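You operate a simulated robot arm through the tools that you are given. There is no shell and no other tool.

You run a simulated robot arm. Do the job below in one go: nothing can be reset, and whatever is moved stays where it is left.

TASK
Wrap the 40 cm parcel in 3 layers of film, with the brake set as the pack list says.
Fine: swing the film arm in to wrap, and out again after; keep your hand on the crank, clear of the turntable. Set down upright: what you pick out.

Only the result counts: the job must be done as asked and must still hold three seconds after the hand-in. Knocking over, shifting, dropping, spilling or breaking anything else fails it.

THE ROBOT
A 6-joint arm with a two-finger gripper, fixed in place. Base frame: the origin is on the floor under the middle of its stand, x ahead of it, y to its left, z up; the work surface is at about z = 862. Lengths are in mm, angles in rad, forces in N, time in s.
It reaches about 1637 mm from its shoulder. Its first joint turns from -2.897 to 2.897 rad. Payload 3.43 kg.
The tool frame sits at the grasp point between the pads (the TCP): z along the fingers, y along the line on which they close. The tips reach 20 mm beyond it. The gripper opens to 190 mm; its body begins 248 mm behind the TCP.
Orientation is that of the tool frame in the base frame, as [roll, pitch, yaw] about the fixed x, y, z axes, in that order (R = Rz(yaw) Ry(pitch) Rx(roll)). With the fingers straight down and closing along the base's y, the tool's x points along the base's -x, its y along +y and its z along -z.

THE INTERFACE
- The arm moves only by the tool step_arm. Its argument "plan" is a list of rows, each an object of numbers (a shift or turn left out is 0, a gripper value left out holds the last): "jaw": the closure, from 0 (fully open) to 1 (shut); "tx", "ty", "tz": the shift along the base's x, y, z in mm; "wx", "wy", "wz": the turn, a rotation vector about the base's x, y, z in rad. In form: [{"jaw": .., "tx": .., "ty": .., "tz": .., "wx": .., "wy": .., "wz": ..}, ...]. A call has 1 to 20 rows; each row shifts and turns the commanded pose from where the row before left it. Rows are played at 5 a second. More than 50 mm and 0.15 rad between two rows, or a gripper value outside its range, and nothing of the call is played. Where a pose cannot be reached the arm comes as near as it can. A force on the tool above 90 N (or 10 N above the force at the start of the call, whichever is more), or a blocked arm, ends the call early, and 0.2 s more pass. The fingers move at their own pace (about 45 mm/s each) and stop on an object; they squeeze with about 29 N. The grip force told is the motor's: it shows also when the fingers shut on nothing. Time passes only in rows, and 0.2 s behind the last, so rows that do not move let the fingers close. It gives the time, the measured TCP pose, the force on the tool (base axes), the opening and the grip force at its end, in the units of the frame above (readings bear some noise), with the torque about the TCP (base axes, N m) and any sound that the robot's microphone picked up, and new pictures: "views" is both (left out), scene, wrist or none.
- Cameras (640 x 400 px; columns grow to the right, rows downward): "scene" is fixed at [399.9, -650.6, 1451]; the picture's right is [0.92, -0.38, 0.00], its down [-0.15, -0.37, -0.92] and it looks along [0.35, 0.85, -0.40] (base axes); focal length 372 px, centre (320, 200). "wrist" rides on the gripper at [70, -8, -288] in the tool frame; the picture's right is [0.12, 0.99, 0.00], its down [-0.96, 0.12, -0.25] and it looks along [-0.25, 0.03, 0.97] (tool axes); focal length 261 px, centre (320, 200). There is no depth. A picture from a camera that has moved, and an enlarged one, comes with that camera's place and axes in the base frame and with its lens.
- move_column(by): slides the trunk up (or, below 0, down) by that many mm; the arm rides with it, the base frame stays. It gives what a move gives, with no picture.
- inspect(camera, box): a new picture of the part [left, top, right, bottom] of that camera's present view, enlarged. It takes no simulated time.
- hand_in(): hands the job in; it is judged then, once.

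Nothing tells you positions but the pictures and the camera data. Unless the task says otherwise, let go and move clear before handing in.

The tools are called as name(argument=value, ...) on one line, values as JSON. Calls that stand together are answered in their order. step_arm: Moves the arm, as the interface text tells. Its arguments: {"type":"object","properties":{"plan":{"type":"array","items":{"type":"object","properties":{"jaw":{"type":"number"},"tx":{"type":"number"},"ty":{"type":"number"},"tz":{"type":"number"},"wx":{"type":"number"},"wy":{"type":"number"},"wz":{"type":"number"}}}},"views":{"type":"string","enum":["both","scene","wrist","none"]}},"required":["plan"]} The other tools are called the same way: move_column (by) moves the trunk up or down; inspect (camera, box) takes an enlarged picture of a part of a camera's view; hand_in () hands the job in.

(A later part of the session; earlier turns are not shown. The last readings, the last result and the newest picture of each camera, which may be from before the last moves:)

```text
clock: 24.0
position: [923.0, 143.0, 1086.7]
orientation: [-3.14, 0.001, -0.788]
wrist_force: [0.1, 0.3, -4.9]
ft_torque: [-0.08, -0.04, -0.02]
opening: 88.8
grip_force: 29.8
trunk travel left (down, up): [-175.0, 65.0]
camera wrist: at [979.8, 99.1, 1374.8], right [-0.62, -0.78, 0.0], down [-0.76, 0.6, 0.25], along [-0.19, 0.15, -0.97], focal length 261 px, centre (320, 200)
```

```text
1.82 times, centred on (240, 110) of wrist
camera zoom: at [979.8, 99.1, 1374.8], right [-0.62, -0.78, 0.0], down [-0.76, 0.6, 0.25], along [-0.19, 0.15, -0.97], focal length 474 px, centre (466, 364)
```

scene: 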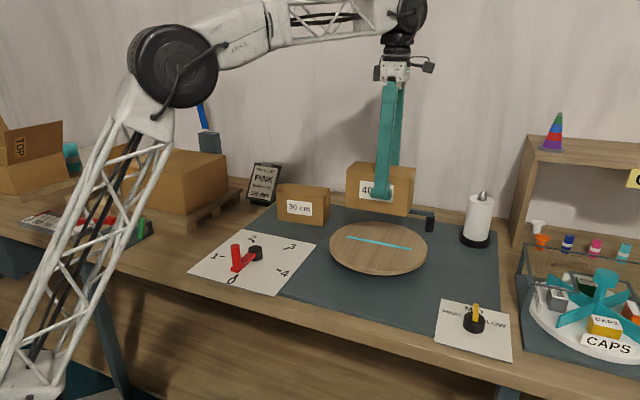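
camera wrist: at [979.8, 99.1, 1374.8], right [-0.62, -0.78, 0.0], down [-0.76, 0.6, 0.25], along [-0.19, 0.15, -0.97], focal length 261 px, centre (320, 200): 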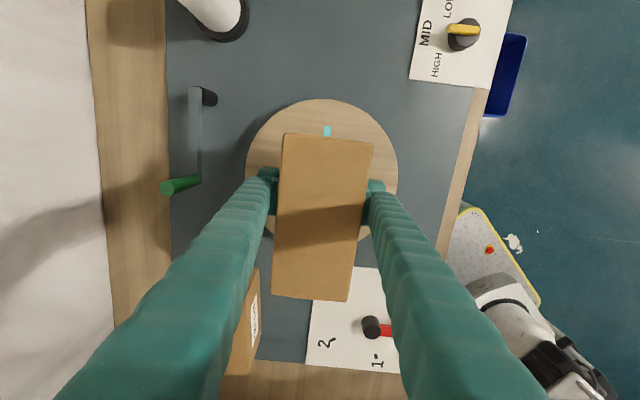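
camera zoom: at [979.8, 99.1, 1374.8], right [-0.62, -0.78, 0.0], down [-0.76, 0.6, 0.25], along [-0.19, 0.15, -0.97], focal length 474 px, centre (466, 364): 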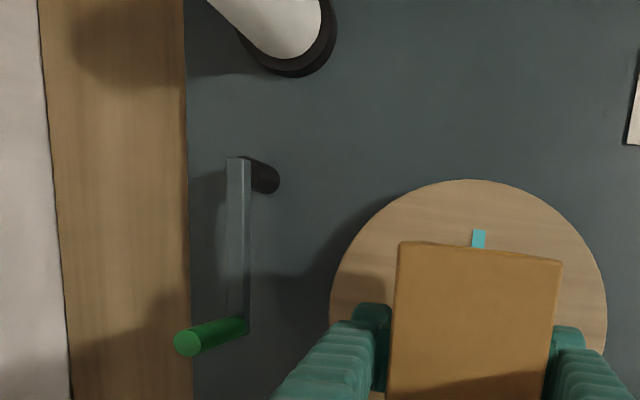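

The parcel measures roughly 168×88×106 mm, with its centre about 16.5 mm left of the TCP. I'll nudge (+2.7,−4.6) and lower to just above the disc, then check again.

step_arm(plan=[{"tx": 2.7, "ty": -4.6, "tz": -20}, {"tz": -30}, {"tz": -30}, {"tz": -20}, {}], views="both")

inspect(camera="scene", box=[310, 170, 450, 290])

inspect(camera="wrist", box=[200, 70, 440, 330])

```text
clock: 25.2
position: [923.8, 135.8, 984.2]
orientation: [3.141, 0.0, -0.789]
wrist_force: [0.6, 0.4, -6.1]
ft_torque: [-0.1, -0.06, -0.02]
opening: 88.6
grip_force: 29.0
trunk travel left (down, up): [-175.0, 65.0]
camera wrist: at [980.7, 92.9, 1273.4], right [-0.62, -0.78, 0.0], down [-0.76, 0.6, 0.25], along [-0.2, 0.15, -0.97], focal length 261 px, centre (320, 200)
```

scene: 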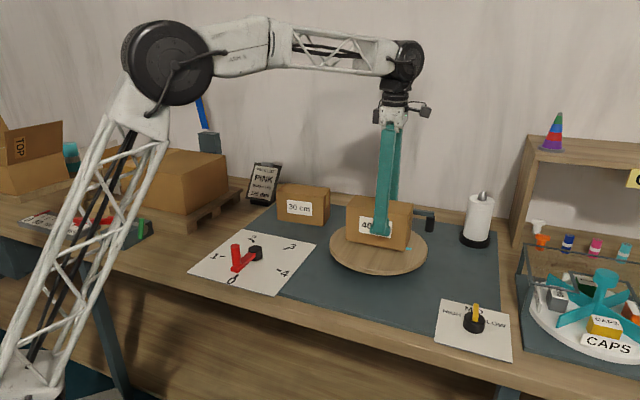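
wrist: 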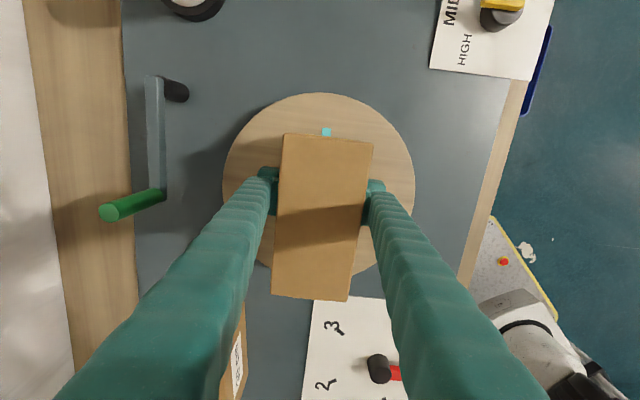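

```text
3.33 times, centred on (380, 230) of scene
camera zoom: at [399.9, -650.6, 1451.0], right [0.92, -0.38, 0.0], down [-0.15, -0.37, -0.92], along [0.35, 0.85, -0.4], focal length 1240 px, centre (120, 100)
```

zoom: 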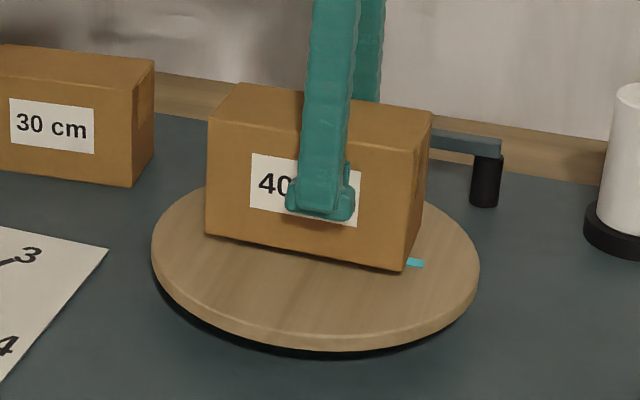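

```text
1.54 times, centred on (320, 200) of wrist
camera zoom: at [980.7, 92.9, 1273.4], right [-0.62, -0.78, 0.0], down [-0.76, 0.6, 0.25], along [-0.2, 0.15, -0.97], focal length 401 px, centre (320, 200)
```

zoom: 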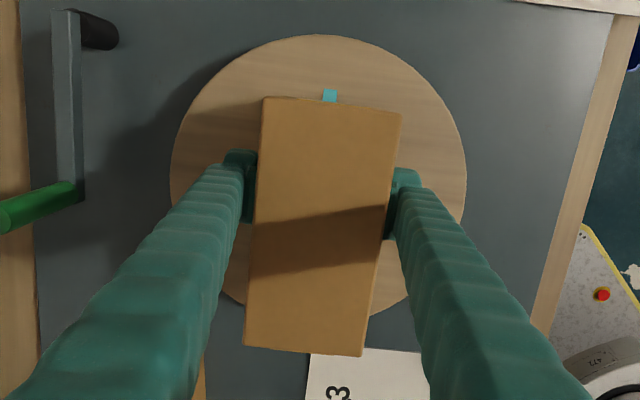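

The parcel reads as centred within about 2 mm of the disc and lined up with the strip, still some 15–20 mm above the disc. I'll lower it gently and watch the force.

step_arm(plan=[{"tx": 1, "ty": 1, "tz": -5}, {"tz": -5}, {"tz": -3}, {}], views="none")

inspect(camera="scene", box=[330, 190, 430, 280])

```text
clock: 26.2
position: [926.0, 137.2, 972.3]
orientation: [-3.141, 0.0, -0.788]
wrist_force: [1.0, 0.8, -3.6]
ft_torque: [0.04, 0.19, 0.0]
opening: 88.6
grip_force: 28.5
trunk travel left (down, up): [-175.0, 65.0]
```

```text
4.44 times, centred on (380, 235) of scene
camera zoom: at [399.9, -650.6, 1451.0], right [0.92, -0.38, 0.0], down [-0.15, -0.37, -0.92], along [0.35, 0.85, -0.4], focal length 1653 px, centre (53, 44)
```

zoom: 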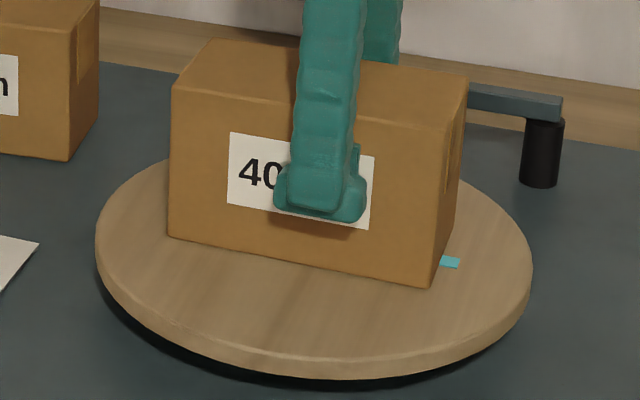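

step_arm(plan=[{"tz": -2}, {}], views="none")

```text
clock: 26.8
position: [924.5, 137.9, 971.8]
orientation: [-3.14, -0.001, -0.79]
wrist_force: [6.3, -1.1, 14.1]
ft_torque: [-0.02, 0.33, -0.07]
opening: 88.8
grip_force: 29.1
trunk travel left (down, up): [-175.0, 65.0]
```

Contact: the parcel is resting on the disc. I'll ease up 1 mm, open the jaws and look.

step_arm(plan=[{"tz": 1.0}, {"jaw": 0.48}, {"jaw": 0.4}, {"jaw": 0.3}, {}], views="both")

inspect(camera="scene", box=[330, 190, 430, 280])

```text
clock: 28.0
position: [927.1, 139.2, 972.0]
orientation: [-3.141, 0.001, -0.786]
wrist_force: [-0.5, 1.2, 0.2]
ft_torque: [0.03, 0.0, -0.02]
opening: 132.9
grip_force: 0.0
trunk travel left (down, up): [-175.0, 65.0]
camera wrist: at [982.7, 94.4, 1259.6], right [-0.62, -0.78, 0.0], down [-0.76, 0.6, 0.25], along [-0.19, 0.15, -0.97], focal length 261 px, centre (320, 200)
```

scene: 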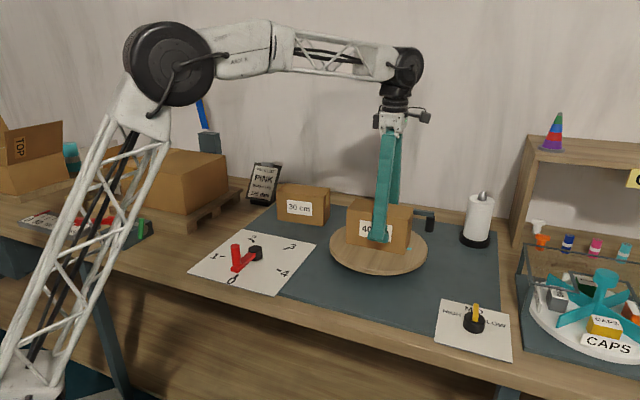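
wrist: 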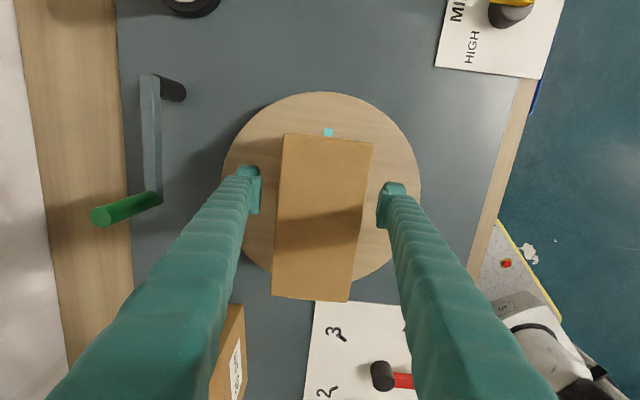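

```text
4.44 times, centred on (380, 235) of scene
camera zoom: at [399.9, -650.6, 1451.0], right [0.92, -0.38, 0.0], down [-0.15, -0.37, -0.92], along [0.35, 0.85, -0.4], focal length 1653 px, centre (53, 44)
```

zoom: 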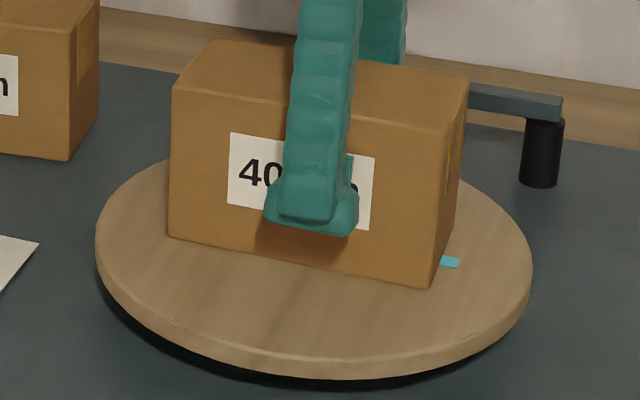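

The parcel stands on the disc, aligned with the strip. I'll back straight up and look at it and at the film arm unobstructed.

step_arm(plan=[{"tz": 15}, {"tz": 35}, {"tz": 40}, {"tz": 40}, {}], views="both")

inspect(camera="wrist", box=[210, 80, 430, 300])

inspect(camera="wrist", box=[100, 0, 330, 240])

inspect(camera="scene", box=[320, 160, 500, 290])

```text
clock: 29.2
position: [926.2, 140.5, 1101.8]
orientation: [-3.142, 0.0, -0.786]
wrist_force: [-1.0, 0.6, -0.2]
ft_torque: [-0.02, 0.02, -0.04]
opening: 133.2
grip_force: 0.0
trunk travel left (down, up): [-175.0, 65.0]
camera wrist: at [982.5, 96.4, 1390.3], right [-0.62, -0.78, 0.0], down [-0.76, 0.6, 0.25], along [-0.19, 0.15, -0.97], focal length 261 px, centre (320, 200)
```

scene: 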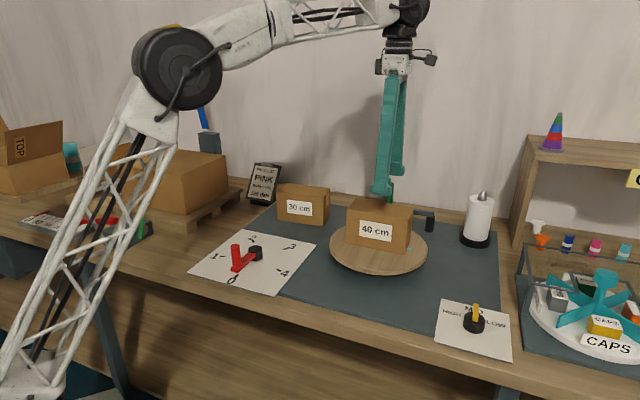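
wrist: 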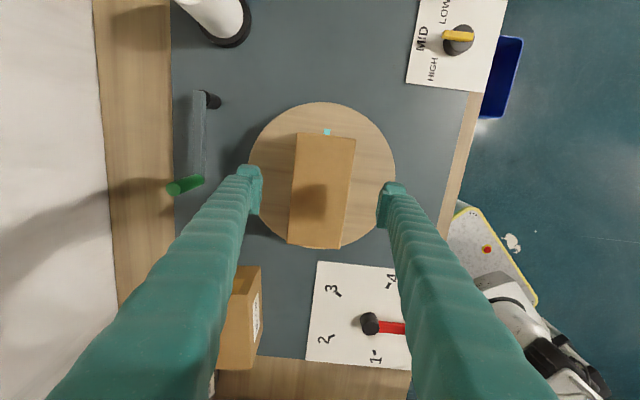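

```text
1.82 times, centred on (320, 190) of wrist
camera zoom: at [982.5, 96.4, 1390.3], right [-0.62, -0.78, 0.0], down [-0.76, 0.6, 0.25], along [-0.19, 0.15, -0.97], focal length 474 px, centre (320, 218)
```

zoom: 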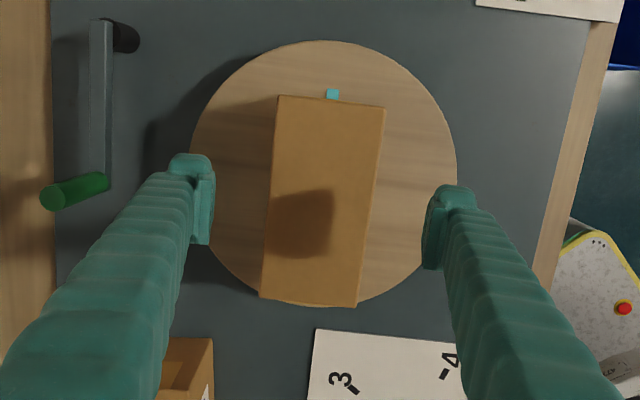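

```text
1.67 times, centred on (215, 120) of wrist
camera zoom: at [982.5, 96.4, 1390.3], right [-0.62, -0.78, 0.0], down [-0.76, 0.6, 0.25], along [-0.19, 0.15, -0.97], focal length 434 px, centre (495, 333)
```

zoom: 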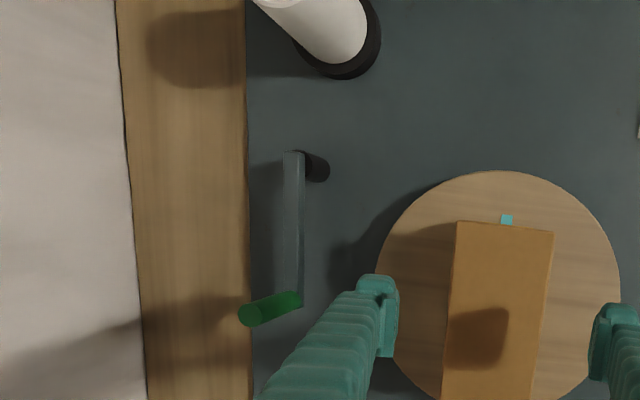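

```text
3.08 times, centred on (410, 225) of scene
camera zoom: at [399.9, -650.6, 1451.0], right [0.92, -0.38, 0.0], down [-0.15, -0.37, -0.92], along [0.35, 0.85, -0.4], focal length 1144 px, centre (43, 123)
```

zoom: 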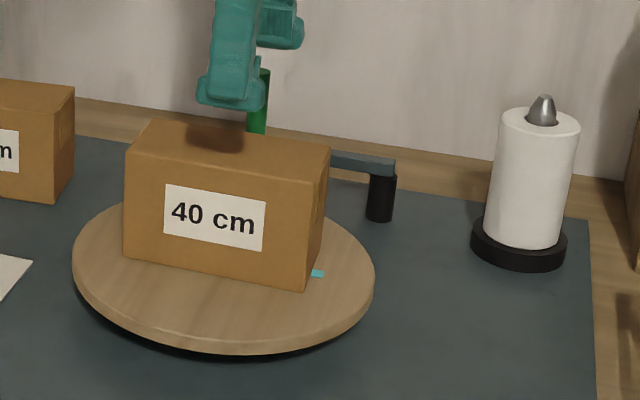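

The parcel is centred within about 3 mm of the disc. The film-arm pivot is near (1154,220) and its green handle stands near (1053,314), z≈936–1012. I'll raise the trunk for reach, then move over the handle.

move_column(by=65)

step_arm(plan=[{"jaw": 0.5}, {"tx": 21, "ty": 29, "tz": -15}, {"tx": 21, "ty": 29, "tz": -15}, {"tx": 21, "ty": 29, "tz": -20}, {"tx": 21, "ty": 29, "tz": -20}, {"tx": 21, "ty": 29, "tz": -20}, {"tx": 21, "ty": 29, "tz": -20}, {}], views="both")

```text
clock: 30.2
position: [926.0, 141.2, 1166.8]
orientation: [-3.141, -0.001, -0.786]
wrist_force: [-0.4, -0.6, 0.8]
ft_torque: [-0.01, 0.03, 0.02]
opening: 133.1
grip_force: 0.0
trunk travel left (down, up): [-240.0, 0.0]
```

```text
clock: 32.0
position: [1051.5, 313.2, 1055.3]
orientation: [3.141, 0.0, -0.789]
wrist_force: [0.3, -0.4, -0.8]
ft_torque: [-0.03, 0.1, 0.04]
opening: 95.1
grip_force: 0.0
trunk travel left (down, up): [-240.0, 0.0]
camera wrist: at [1108.4, 270.0, 1343.5], right [-0.62, -0.78, 0.0], down [-0.76, 0.6, 0.25], along [-0.2, 0.15, -0.97], focal length 261 px, centre (320, 200)
```

scene: 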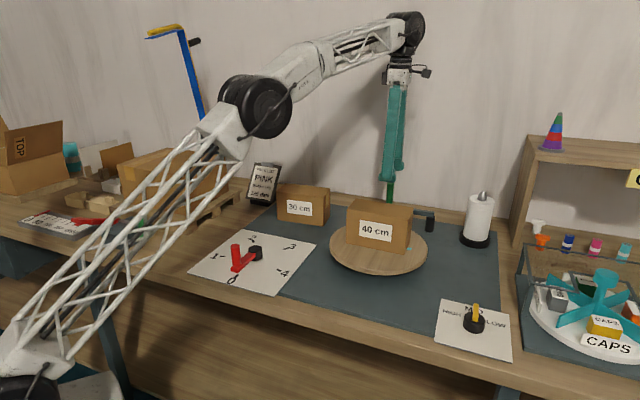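
wrist: 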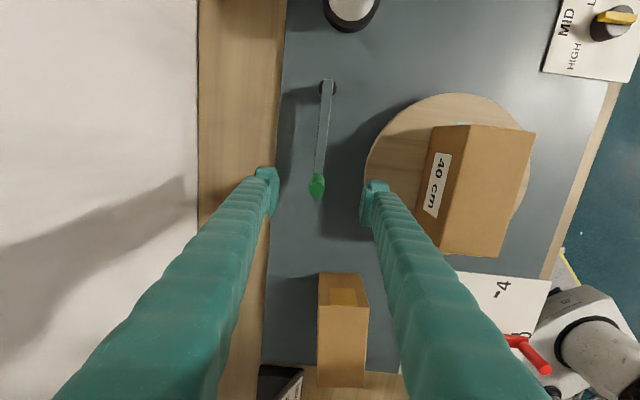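

The handle stands centrally between the fingers; the pivot refines to (1152,218) with arm radius about 140 mm. I'll descend over the handle.

step_arm(plan=[{"tx": 1.5, "ty": 3, "tz": -20}, {"tz": -25}, {"tz": -20}, {}], views="both")

inspect(camera="wrist", box=[220, 60, 420, 240])

inspect(camera="scene", box=[320, 130, 480, 270])

```text
clock: 33.0
position: [1053.0, 316.8, 990.3]
orientation: [-3.141, -0.001, -0.788]
wrist_force: [0.1, 0.1, 0.4]
ft_torque: [0.01, -0.03, 0.01]
opening: 94.9
grip_force: 0.2
trunk travel left (down, up): [-240.0, 0.0]
camera wrist: at [1110.0, 273.0, 1279.3], right [-0.62, -0.78, 0.0], down [-0.76, 0.6, 0.25], along [-0.19, 0.15, -0.97], focal length 261 px, centre (320, 200)
```

scene: 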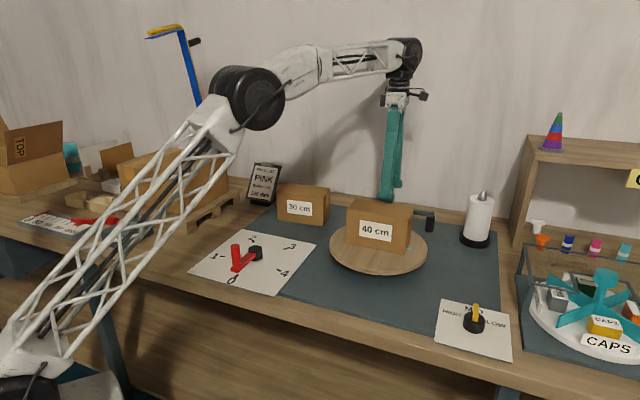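
wrist: 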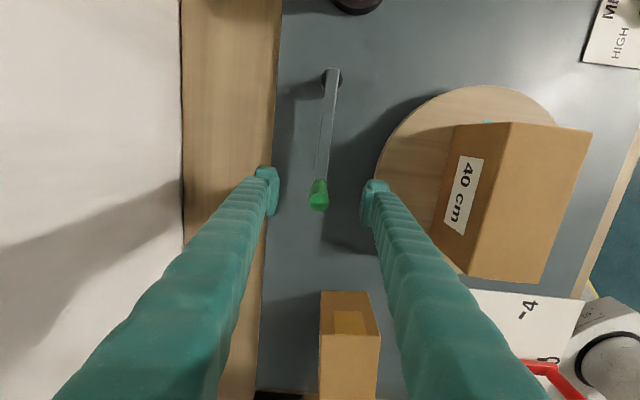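

```text
2.22 times, centred on (320, 150) of wrist
camera zoom: at [1110.0, 273.0, 1279.3], right [-0.62, -0.78, 0.0], down [-0.76, 0.6, 0.25], along [-0.19, 0.15, -0.97], focal length 579 px, centre (320, 311)
```

zoom: 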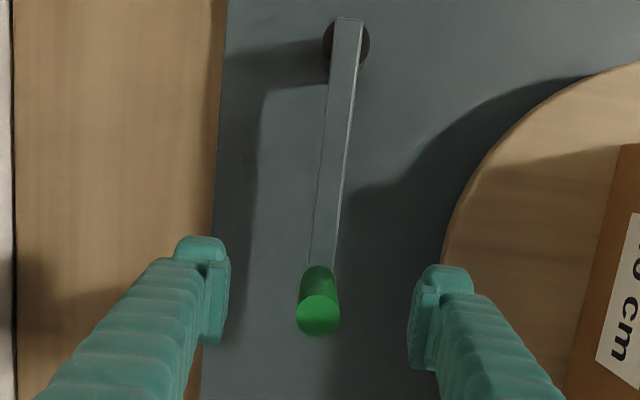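

```text
2.86 times, centred on (400, 200) of scene
camera zoom: at [399.9, -650.6, 1451.0], right [0.92, -0.38, 0.0], down [-0.15, -0.37, -0.92], along [0.35, 0.85, -0.4], focal length 1062 px, centre (91, 200)
```

zoom: 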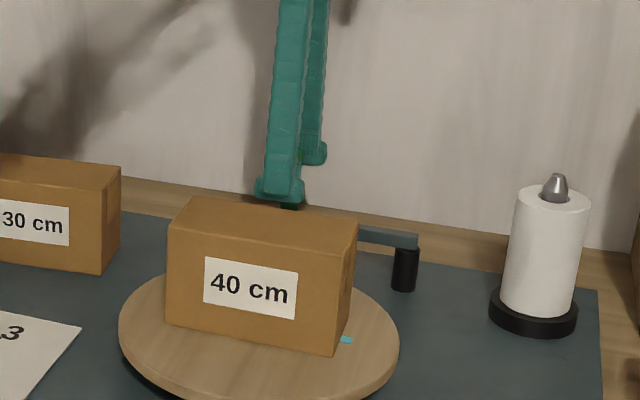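

The handle is centred between the pads. I'll close on it.

step_arm(plan=[{"tz": -4, "jaw": 0.65}, {"jaw": 0.75}, {"jaw": 0.85}, {"jaw": 1.0}, {}, {}, {}], views="wrist")

```text
clock: 34.6
position: [1053.6, 315.8, 986.6]
orientation: [3.141, 0.0, -0.787]
wrist_force: [-0.6, 0.0, -0.8]
ft_torque: [0.03, 0.01, -0.02]
opening: 20.8
grip_force: 44.9
trunk travel left (down, up): [-240.0, 0.0]
camera wrist: at [1110.0, 272.9, 1275.3], right [-0.62, -0.78, 0.0], down [-0.76, 0.6, 0.25], along [-0.19, 0.15, -0.97], focal length 261 px, centre (320, 200)
```

wrist: 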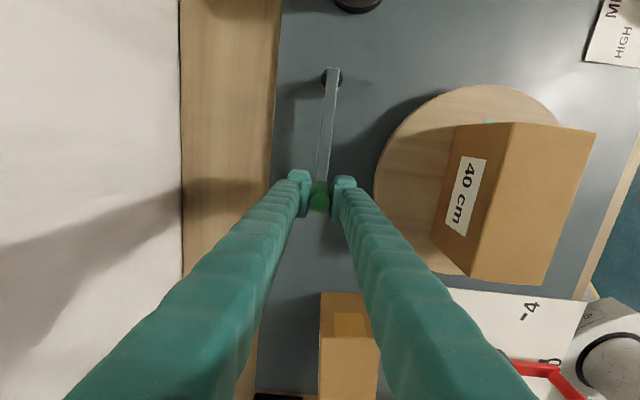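

The handle is gripped (20.8 mm). I'll swing it in by 30° along the arc first and watch the forces and the gap to the parcel.

step_arm(plan=[{"tx": -6.2, "ty": -6.6, "wz": 0.0654}, {"tx": -5.8, "ty": -7.0, "wz": 0.0654}, {"tx": -5.3, "ty": -7.5, "wz": 0.0654}, {"tx": -4.9, "ty": -7.75, "wz": 0.0654}, {"tx": -4.3, "ty": -8.1, "wz": 0.0654}, {"tx": -3.7, "ty": -8.35, "wz": 0.0654}, {"tx": -3.2, "ty": -8.6, "wz": 0.0654}, {"tx": -2.7, "ty": -8.7, "wz": 0.0654}, {}], views="both")

inspect(camera="wrist", box=[220, 20, 460, 240])

```text
clock: 36.6
position: [1018.4, 254.9, 986.8]
orientation: [3.141, -0.001, -0.264]
wrist_force: [2.8, -1.6, 0.4]
ft_torque: [-0.01, -0.06, 0.0]
opening: 20.5
grip_force: 44.8
trunk travel left (down, up): [-240.0, 0.0]
camera wrist: at [1089.0, 245.3, 1275.4], right [-0.14, -0.99, 0.0], down [-0.96, 0.14, 0.25], along [-0.24, 0.04, -0.97], focal length 261 px, centre (320, 200)
```

scene: 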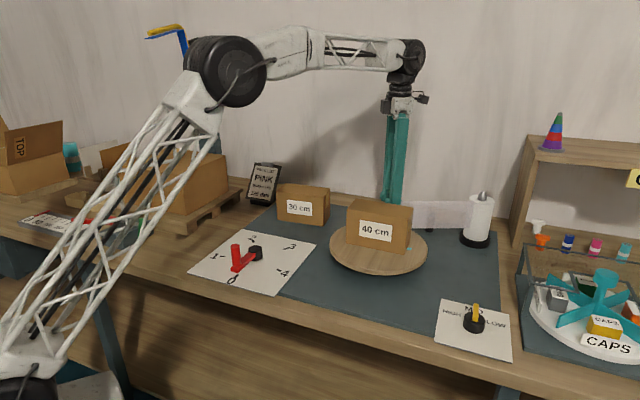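
wrist: 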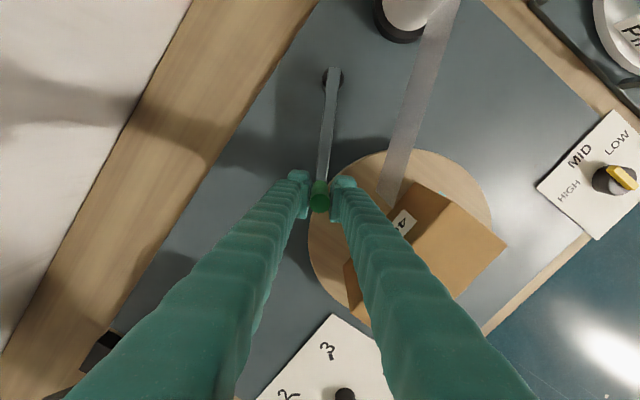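

```text
1.82 times, centred on (340, 130) of wrist
camera zoom: at [1089.0, 245.3, 1275.4], right [-0.14, -0.99, 0.0], down [-0.96, 0.14, 0.25], along [-0.24, 0.04, -0.97], focal length 474 px, centre (284, 327)
```

zoom: 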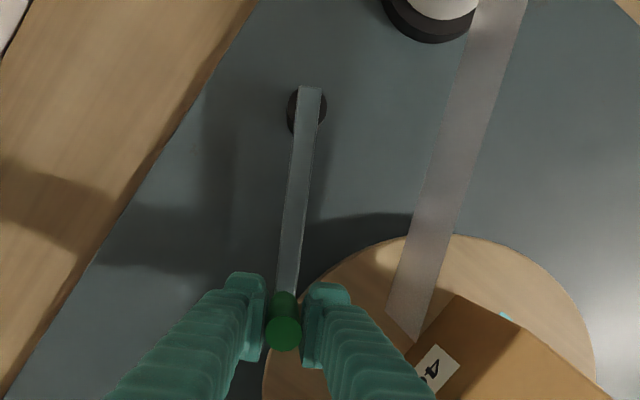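

A strip of film has appeared from the white roll to the parcel, so the film arm already registers as in. I'll swing another 15°, which still leaves over 15 mm to the parcel's sweep, and check.

step_arm(plan=[{"tx": -2.1, "ty": -8.9, "wz": 0.0654}, {"tx": -1.5, "ty": -9.0, "wz": 0.0654}, {"tx": -0.9, "ty": -9.15, "wz": 0.0654}, {"tx": -0.3, "ty": -9.15, "wz": 0.0654}, {}], views="both")

inspect(camera="wrist", box=[220, 20, 460, 240])

inspect(camera="scene", box=[320, 160, 520, 290])

```text
clock: 37.3
position: [1017.2, 253.9, 987.1]
orientation: [-3.125, -0.005, -0.113]
wrist_force: [6.9, 82.6, -7.5]
ft_torque: [0.69, 0.49, 0.03]
opening: 20.9
grip_force: 44.7
trunk travel left (down, up): [-240.0, 0.0]
stopped in row 3: the force on the tool passed its limit at 100 N (the readings are from after the stop); the commanded pose is now the measured one
camera wrist: at [1086.4, 249.1, 1275.6], right [0.01, -1.0, -0.02], down [-0.97, -0.01, 0.24], along [-0.24, 0.01, -0.97], focal length 261 px, centre (320, 200)
```

scene: 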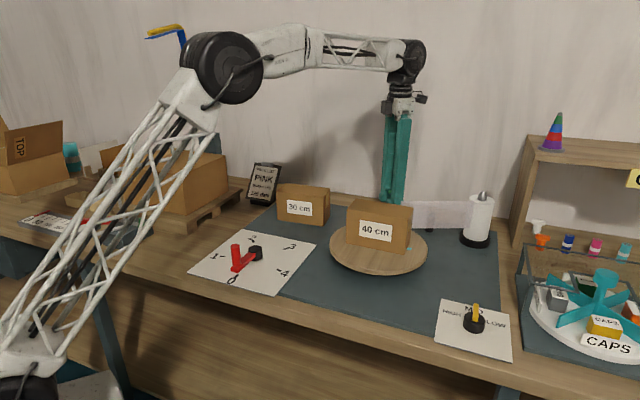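
wrist: 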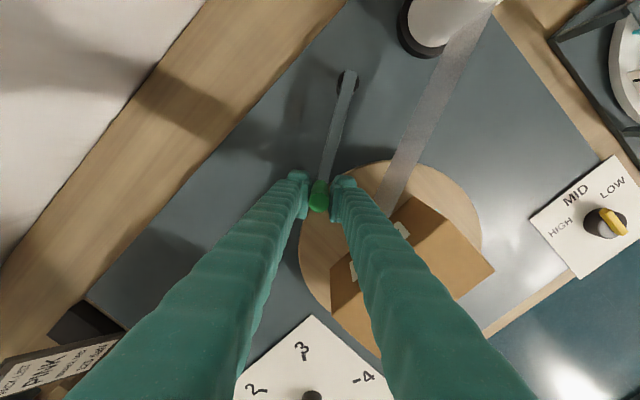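

```text
1.82 times, centred on (340, 130) of wrist
camera zoom: at [1086.4, 249.1, 1275.6], right [0.01, -1.0, -0.02], down [-0.97, -0.01, 0.24], along [-0.24, 0.01, -0.97], focal length 474 px, centre (284, 327)
```

zoom: 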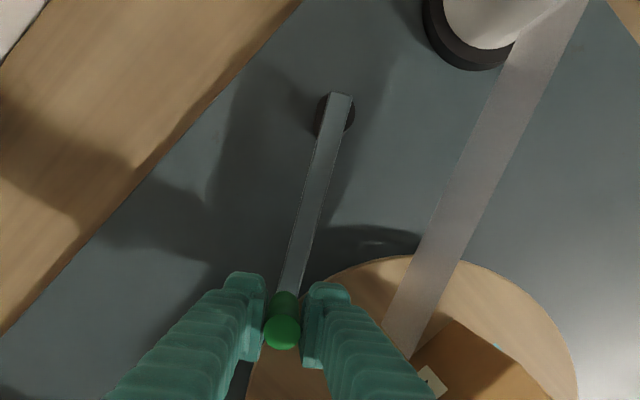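

```text
3.08 times, centred on (420, 225) of scene
camera zoom: at [399.9, -650.6, 1451.0], right [0.92, -0.38, 0.0], down [-0.15, -0.37, -0.92], along [0.35, 0.85, -0.4], focal length 1144 px, centre (12, 123)
```

zoom: 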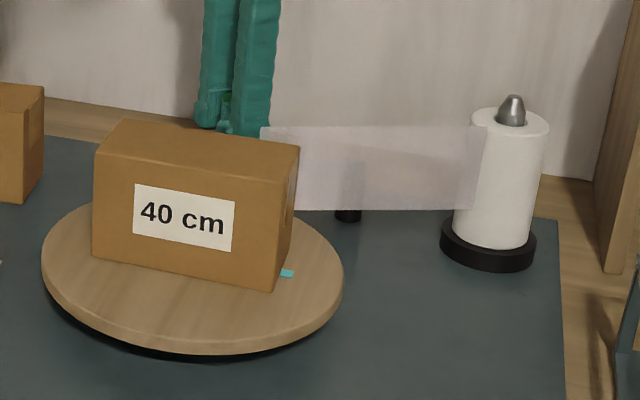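

The film arm has come to a firm end stop at about 30°, with the film now spanning from the roll to the parcel, so it is fully in. I'll relieve the load, open the jaws and rise.

step_arm(plan=[{"ty": 0.8}, {"jaw": 0.85}, {"jaw": 0.7}, {}, {"tz": 30}, {"tz": 40}, {}], views="both")

inspect(camera="wrist", box=[200, 20, 480, 300])

```text
clock: 38.9
position: [1015.7, 239.6, 1059.4]
orientation: [-3.132, -0.006, -0.123]
wrist_force: [-0.9, -1.2, 0.6]
ft_torque: [0.04, -0.02, 0.0]
opening: 57.0
grip_force: 0.1
trunk travel left (down, up): [-240.0, 0.0]
camera wrist: at [1085.4, 236.1, 1349.0], right [0.0, -1.0, -0.01], down [-0.97, 0.0, 0.24], along [-0.24, 0.01, -0.97], focal length 261 px, centre (320, 200)
```

scene: 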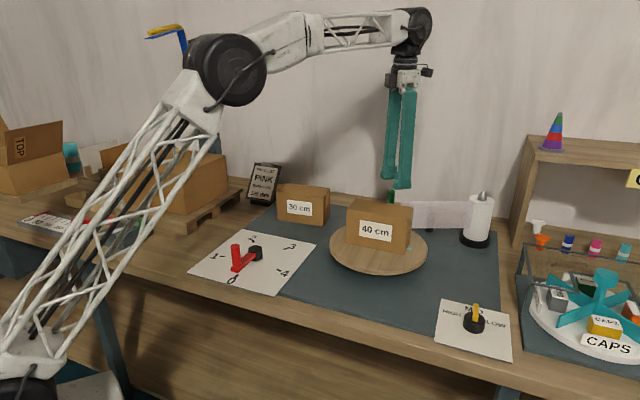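
wrist: 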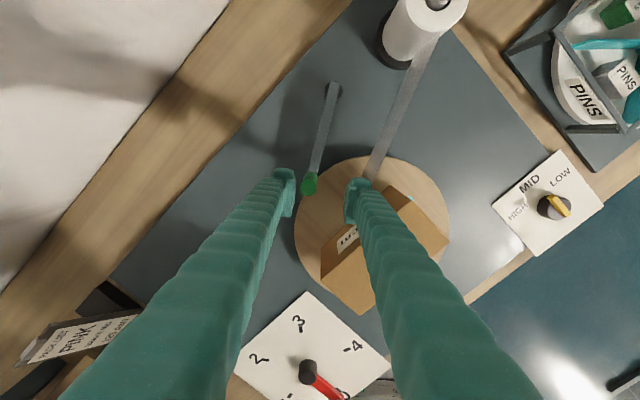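

```text
1.43 times, centred on (340, 160) of wrist
camera zoom: at [1085.4, 236.1, 1349.0], right [0.0, -1.0, -0.01], down [-0.97, 0.0, 0.24], along [-0.24, 0.01, -0.97], focal length 372 px, centre (291, 257)
```

zoom: 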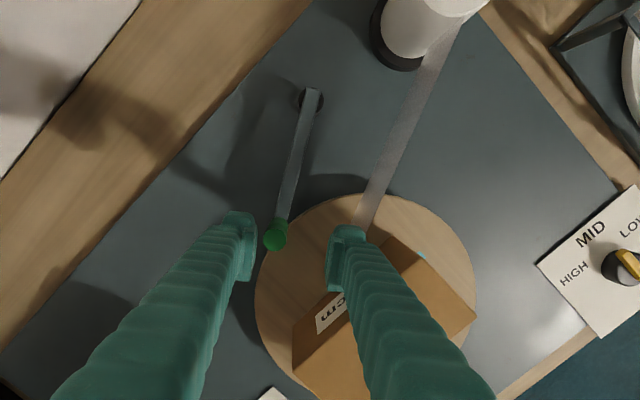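

The film arm stays in. Next is the crank; its handle is near (514,208) with the hub near (580,273). I'll travel high over the parcel and stop above the crank handle to look.

step_arm(plan=[{"tx": -20, "tz": 25}, {"tx": -40, "tz": 20}, {"tx": -44, "tz": 15, "ty": -2}, {"tx": -45, "ty": -3, "wz": 0.013}, {"tx": -45, "ty": -3, "wz": 0.013}, {"tx": -45, "ty": -3, "wz": 0.013}, {"tx": -45, "ty": -3, "wz": 0.013}, {"tx": -45, "ty": -3, "wz": 0.013}, {"tx": -45, "ty": -3, "wz": 0.013}, {"tx": -45, "ty": -3, "wz": 0.013}, {"tx": -45, "ty": -3, "wz": 0.013}, {"tx": -37, "ty": -3, "wz": 0.01}, {}], views="both")

```text
clock: 41.7
position: [516.3, 209.1, 1119.5]
orientation: [-3.129, -0.007, -0.009]
wrist_force: [0.0, 0.3, 0.1]
ft_torque: [0.01, -0.02, 0.01]
opening: 57.3
grip_force: 0.1
trunk travel left (down, up): [-240.0, 0.0]
camera wrist: at [585.6, 213.9, 1408.8], right [0.11, -0.99, -0.01], down [-0.96, -0.11, 0.24], along [-0.24, -0.02, -0.97], focal length 261 px, centre (320, 200)
```

scene: 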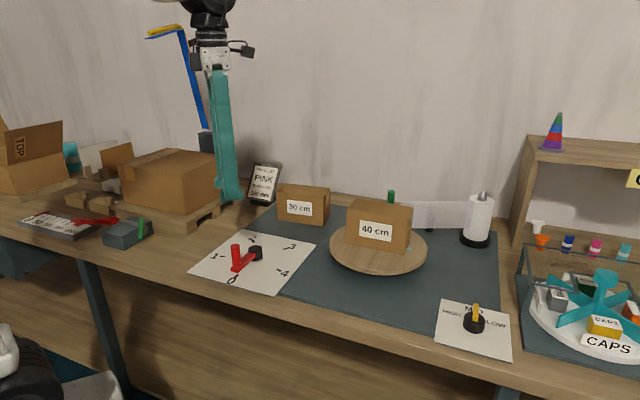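
wrist: 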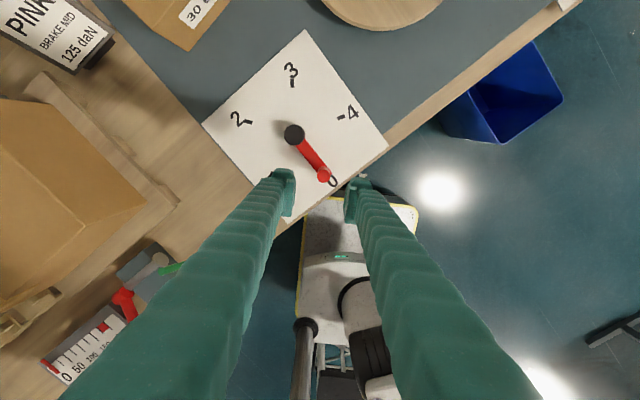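

inspect(camera="wrist", box=[250, 100, 390, 220])

inspect(camera="scene", box=[185, 220, 325, 307])

inspect(camera="scene", box=[330, 180, 510, 280])

```text
3.33 times, centred on (320, 160) of wrist
camera zoom: at [585.6, 213.9, 1408.8], right [0.11, -0.99, -0.01], down [-0.96, -0.11, 0.24], along [-0.24, -0.02, -0.97], focal length 869 px, centre (320, 333)
```

zoom: 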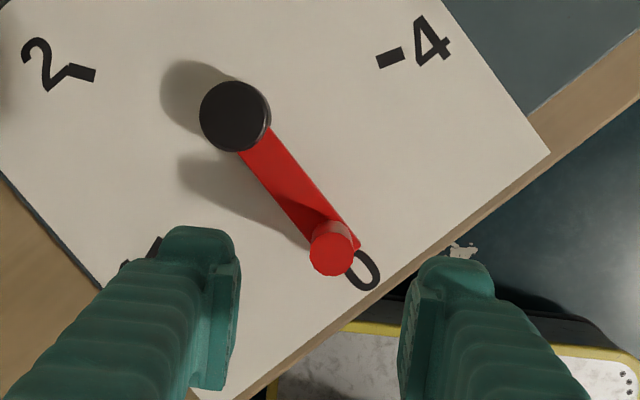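

```text
4.57 times, centred on (255, 264) of scene
camera zoom: at [399.9, -650.6, 1451.0], right [0.92, -0.38, 0.0], down [-0.15, -0.37, -0.92], along [0.35, 0.85, -0.4], focal length 1700 px, centre (617, -90)
```

zoom: 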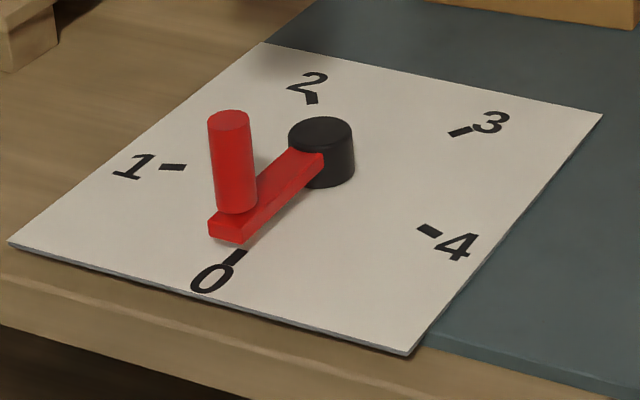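

```text
3.56 times, centred on (420, 230) of scene
camera zoom: at [399.9, -650.6, 1451.0], right [0.92, -0.38, 0.0], down [-0.15, -0.37, -0.92], along [0.35, 0.85, -0.4], focal length 1322 px, centre (-36, 93)
```

zoom: 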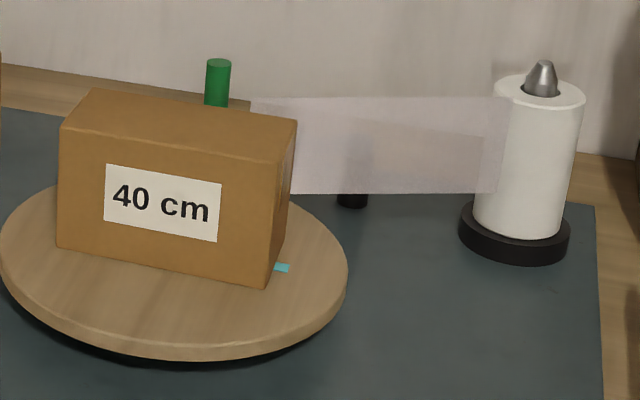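

The crank hub refines to (580,267), and the handle to (516,203.5) with z≈895–959 and about 24 mm diameter. I'll descend over it, levelling the tool, with the jaws straddling it.

step_arm(plan=[{"jaw": 0.62, "ty": -3, "tz": -40, "wx": -0.0126, "wy": 0.007}, {"ty": -2.6, "tz": -40}, {"tz": -39}, {}], views="both")

inspect(camera="wrist", box=[240, 90, 400, 220])

```text
clock: 42.7
position: [515.5, 203.5, 1001.4]
orientation: [3.14, -0.001, -0.009]
wrist_force: [0.6, 0.5, -0.5]
ft_torque: [0.0, 0.0, 0.01]
opening: 72.0
grip_force: 0.0
trunk travel left (down, up): [-240.0, 0.0]
camera wrist: at [587.6, 212.4, 1289.6], right [0.11, -0.99, 0.0], down [-0.96, -0.11, 0.25], along [-0.25, -0.03, -0.97], focal length 261 px, centre (320, 200)
```

scene: 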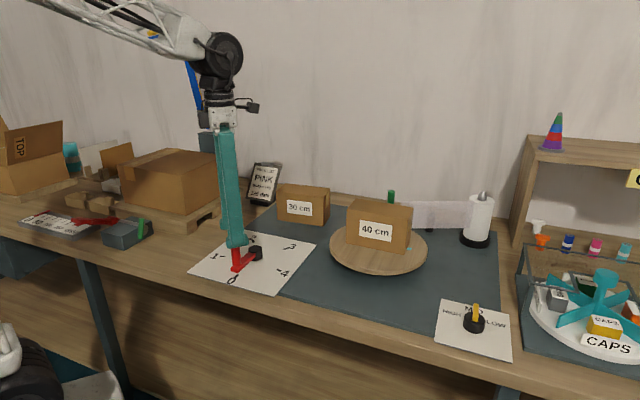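
wrist: 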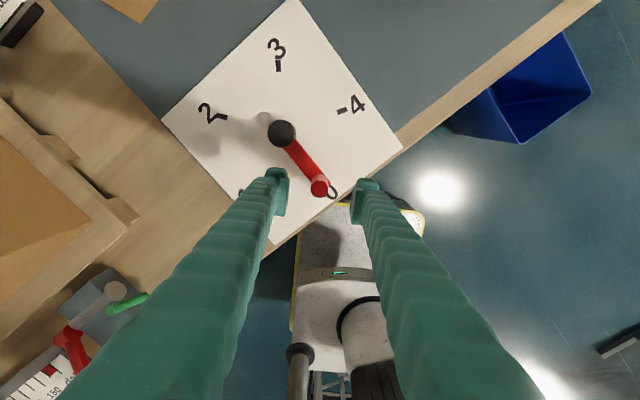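

```text
3.08 times, centred on (320, 155) of wrist
camera zoom: at [587.6, 212.4, 1289.6], right [0.11, -0.99, 0.0], down [-0.96, -0.11, 0.25], along [-0.25, -0.03, -0.97], focal length 802 px, centre (320, 338)
```

zoom: 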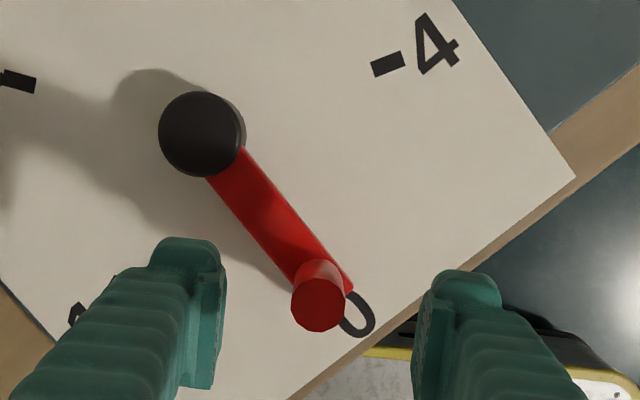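

step_arm(plan=[{"tx": 1, "ty": 0.8, "tz": -25}, {"tz": -25}, {"tz": -18}, {}, {"jaw": 0.75}, {"jaw": 0.85}, {"jaw": 1.0}, {}, {}, {}], views="both")

inspect(camera="scene", box=[185, 200, 325, 307])

```text
clock: 44.9
position: [517.8, 204.5, 932.8]
orientation: [3.14, 0.0, -0.011]
wrist_force: [-0.3, 30.2, -5.7]
ft_torque: [0.25, 0.04, 0.06]
opening: 22.3
grip_force: 44.9
trunk travel left (down, up): [-240.0, 0.0]
camera wrist: at [589.2, 212.7, 1220.5], right [0.11, -0.99, 0.0], down [-0.96, -0.11, 0.25], along [-0.25, -0.03, -0.97], focal length 261 px, centre (320, 200)
```

scene: 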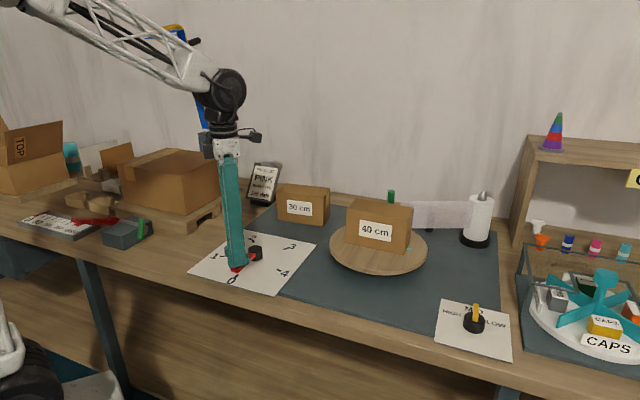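
wrist: 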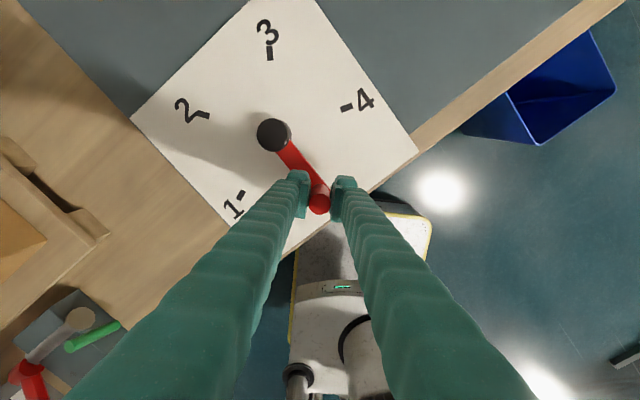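

```text
3.74 times, centred on (255, 254) of scene
camera zoom: at [399.9, -650.6, 1451.0], right [0.92, -0.38, 0.0], down [-0.15, -0.37, -0.92], along [0.35, 0.85, -0.4], focal length 1390 px, centre (563, -0)
```

zoom: 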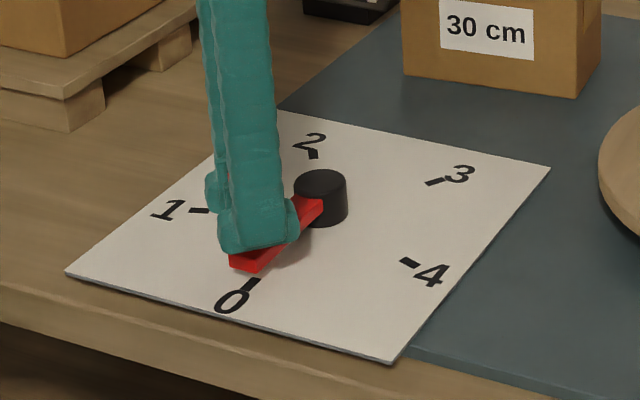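

The crank handle is gripped, with a small sideways preload. The numbers run clockwise seen from above, so I'll begin with a short 12° move to check the forces and the turntable's response.

step_arm(plan=[{"tx": -3.1, "ty": 3.3, "wz": -0.042}, {"tx": -3.1, "ty": 3.5, "wz": -0.042}, {"tx": -2.8, "ty": 3.7, "wz": -0.042}, {"tx": -2.6, "ty": 3.8, "wz": -0.042}, {}], views="both")

inspect(camera="scene", box=[330, 180, 510, 280])

inspect(camera="scene", box=[185, 200, 325, 307])

```text
clock: 46.1
position: [506.1, 218.5, 931.1]
orientation: [3.14, 0.001, -0.179]
wrist_force: [-3.4, 2.6, 5.3]
ft_torque: [0.02, 0.12, 0.17]
opening: 22.8
grip_force: 45.1
trunk travel left (down, up): [-240.0, 0.0]
camera wrist: at [577.8, 214.1, 1220.4], right [-0.06, -1.0, 0.0], down [-0.97, 0.06, 0.25], along [-0.25, 0.01, -0.97], focal length 261 px, centre (320, 200)
```

scene: 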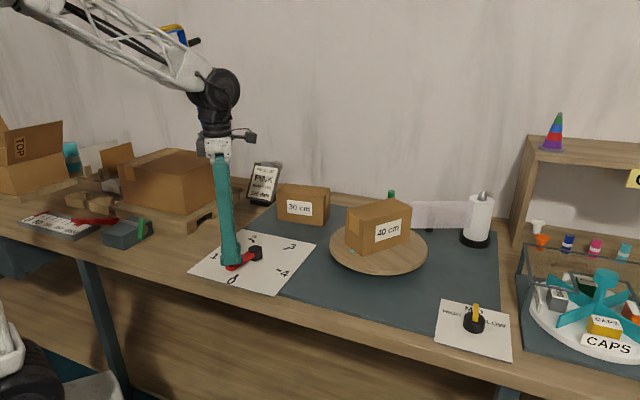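
wrist: 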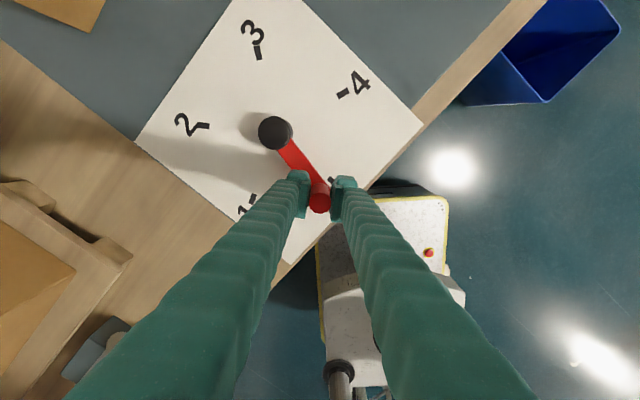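

```text
3.56 times, centred on (420, 230) of scene
camera zoom: at [399.9, -650.6, 1451.0], right [0.92, -0.38, 0.0], down [-0.15, -0.37, -0.92], along [0.35, 0.85, -0.4], focal length 1322 px, centre (-36, 93)
```

zoom: 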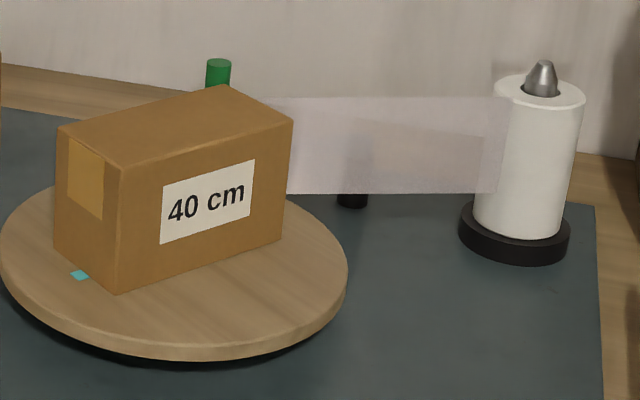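

```text
3.74 times, centred on (255, 254) of scene
camera zoom: at [399.9, -650.6, 1451.0], right [0.92, -0.38, 0.0], down [-0.15, -0.37, -0.92], along [0.35, 0.85, -0.4], focal length 1390 px, centre (563, -0)
```

zoom: 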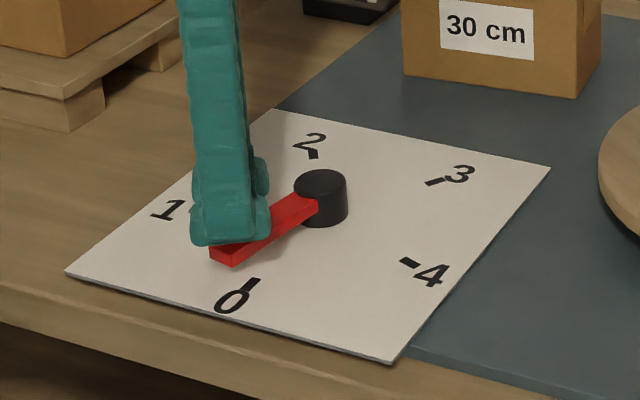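

The turntable turns about 5:1 with the crank (roughly 60° for 12°), so one dial mark is one full turn and one layer. Forces are low, so I'll continue smoothly to mark 1.

step_arm(plan=[{"tx": -2.3, "ty": 3.95, "wz": -0.0418}, {"tx": -2.3, "ty": 3.95, "wz": -0.0418}, {"tx": -1.9, "ty": 4.25, "wz": -0.0418}, {"tx": -1.9, "ty": 4.25, "wz": -0.0418}, {"tx": -1.4, "ty": 4.35, "wz": -0.0418}, {"tx": -1.4, "ty": 4.35, "wz": -0.0418}, {"tx": -0.95, "ty": 4.5, "wz": -0.0418}, {"tx": -0.95, "ty": 4.5, "wz": -0.0418}, {"tx": -0.5, "ty": 4.6, "wz": -0.0418}, {"tx": -0.5, "ty": 4.6, "wz": -0.0418}, {"tx": 0, "ty": 4.6, "wz": -0.0418}, {"tx": 0, "ty": 4.6, "wz": -0.0418}, {"tx": 0.5, "ty": 4.6, "wz": -0.0418}, {"tx": 0.5, "ty": 4.6, "wz": -0.0418}, {"tx": 0.95, "ty": 4.5, "wz": -0.0418}, {"tx": 0.95, "ty": 4.5, "wz": -0.0418}, {"tx": 1.4, "ty": 4.35, "wz": -0.0418}, {"tx": 1.4, "ty": 4.35, "wz": -0.0418}, {"tx": 1.9, "ty": 4.25, "wz": -0.0418}, {"tx": 1.9, "ty": 4.25, "wz": -0.0418}], views="both")

inspect(camera="scene", box=[330, 180, 510, 280])

inspect(camera="scene", box=[185, 200, 325, 307])

```text
clock: 50.3
position: [503.0, 307.6, 932.8]
orientation: [-3.14, 0.0, -1.011]
wrist_force: [-35.5, 22.7, -1.6]
ft_torque: [0.19, 0.27, 0.03]
opening: 22.8
grip_force: 45.1
trunk travel left (down, up): [-240.0, 0.0]
camera wrist: at [547.4, 252.3, 1220.3], right [-0.78, -0.63, 0.0], down [-0.61, 0.75, 0.25], along [-0.15, 0.19, -0.97], focal length 261 px, centre (320, 200)
```

scene: 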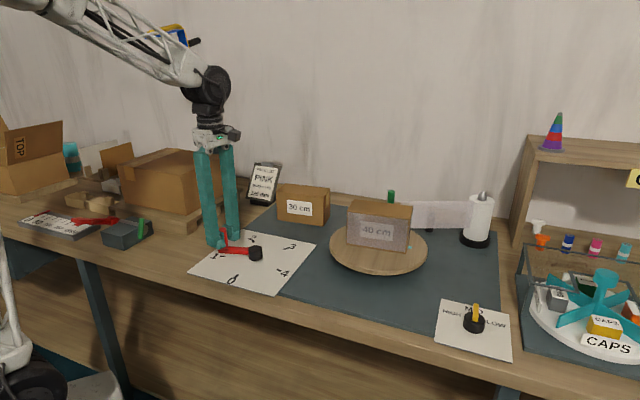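
wrist: 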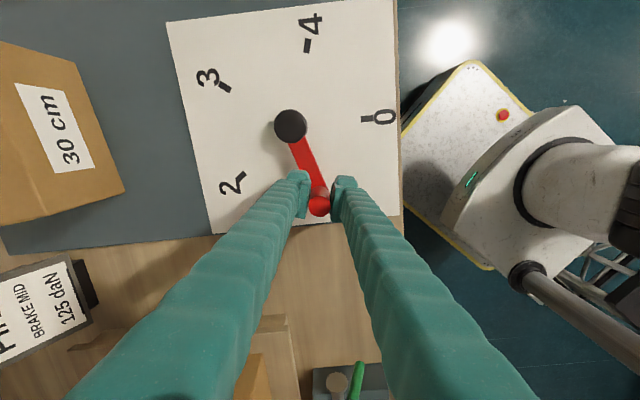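

```text
3.56 times, centred on (420, 230) of scene
camera zoom: at [399.9, -650.6, 1451.0], right [0.92, -0.38, 0.0], down [-0.15, -0.37, -0.92], along [0.35, 0.85, -0.4], focal length 1322 px, centre (-36, 93)
```

zoom: 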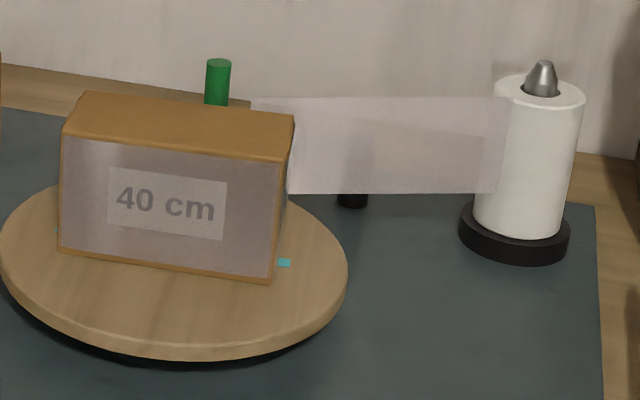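

```text
3.74 times, centred on (255, 254) of scene
camera zoom: at [399.9, -650.6, 1451.0], right [0.92, -0.38, 0.0], down [-0.15, -0.37, -0.92], along [0.35, 0.85, -0.4], focal length 1390 px, centre (563, -0)
```

zoom: 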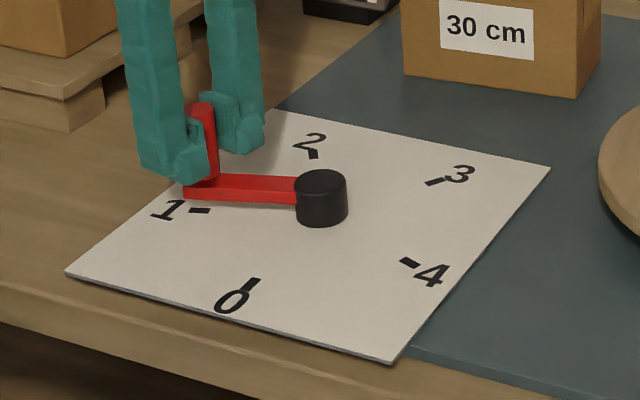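

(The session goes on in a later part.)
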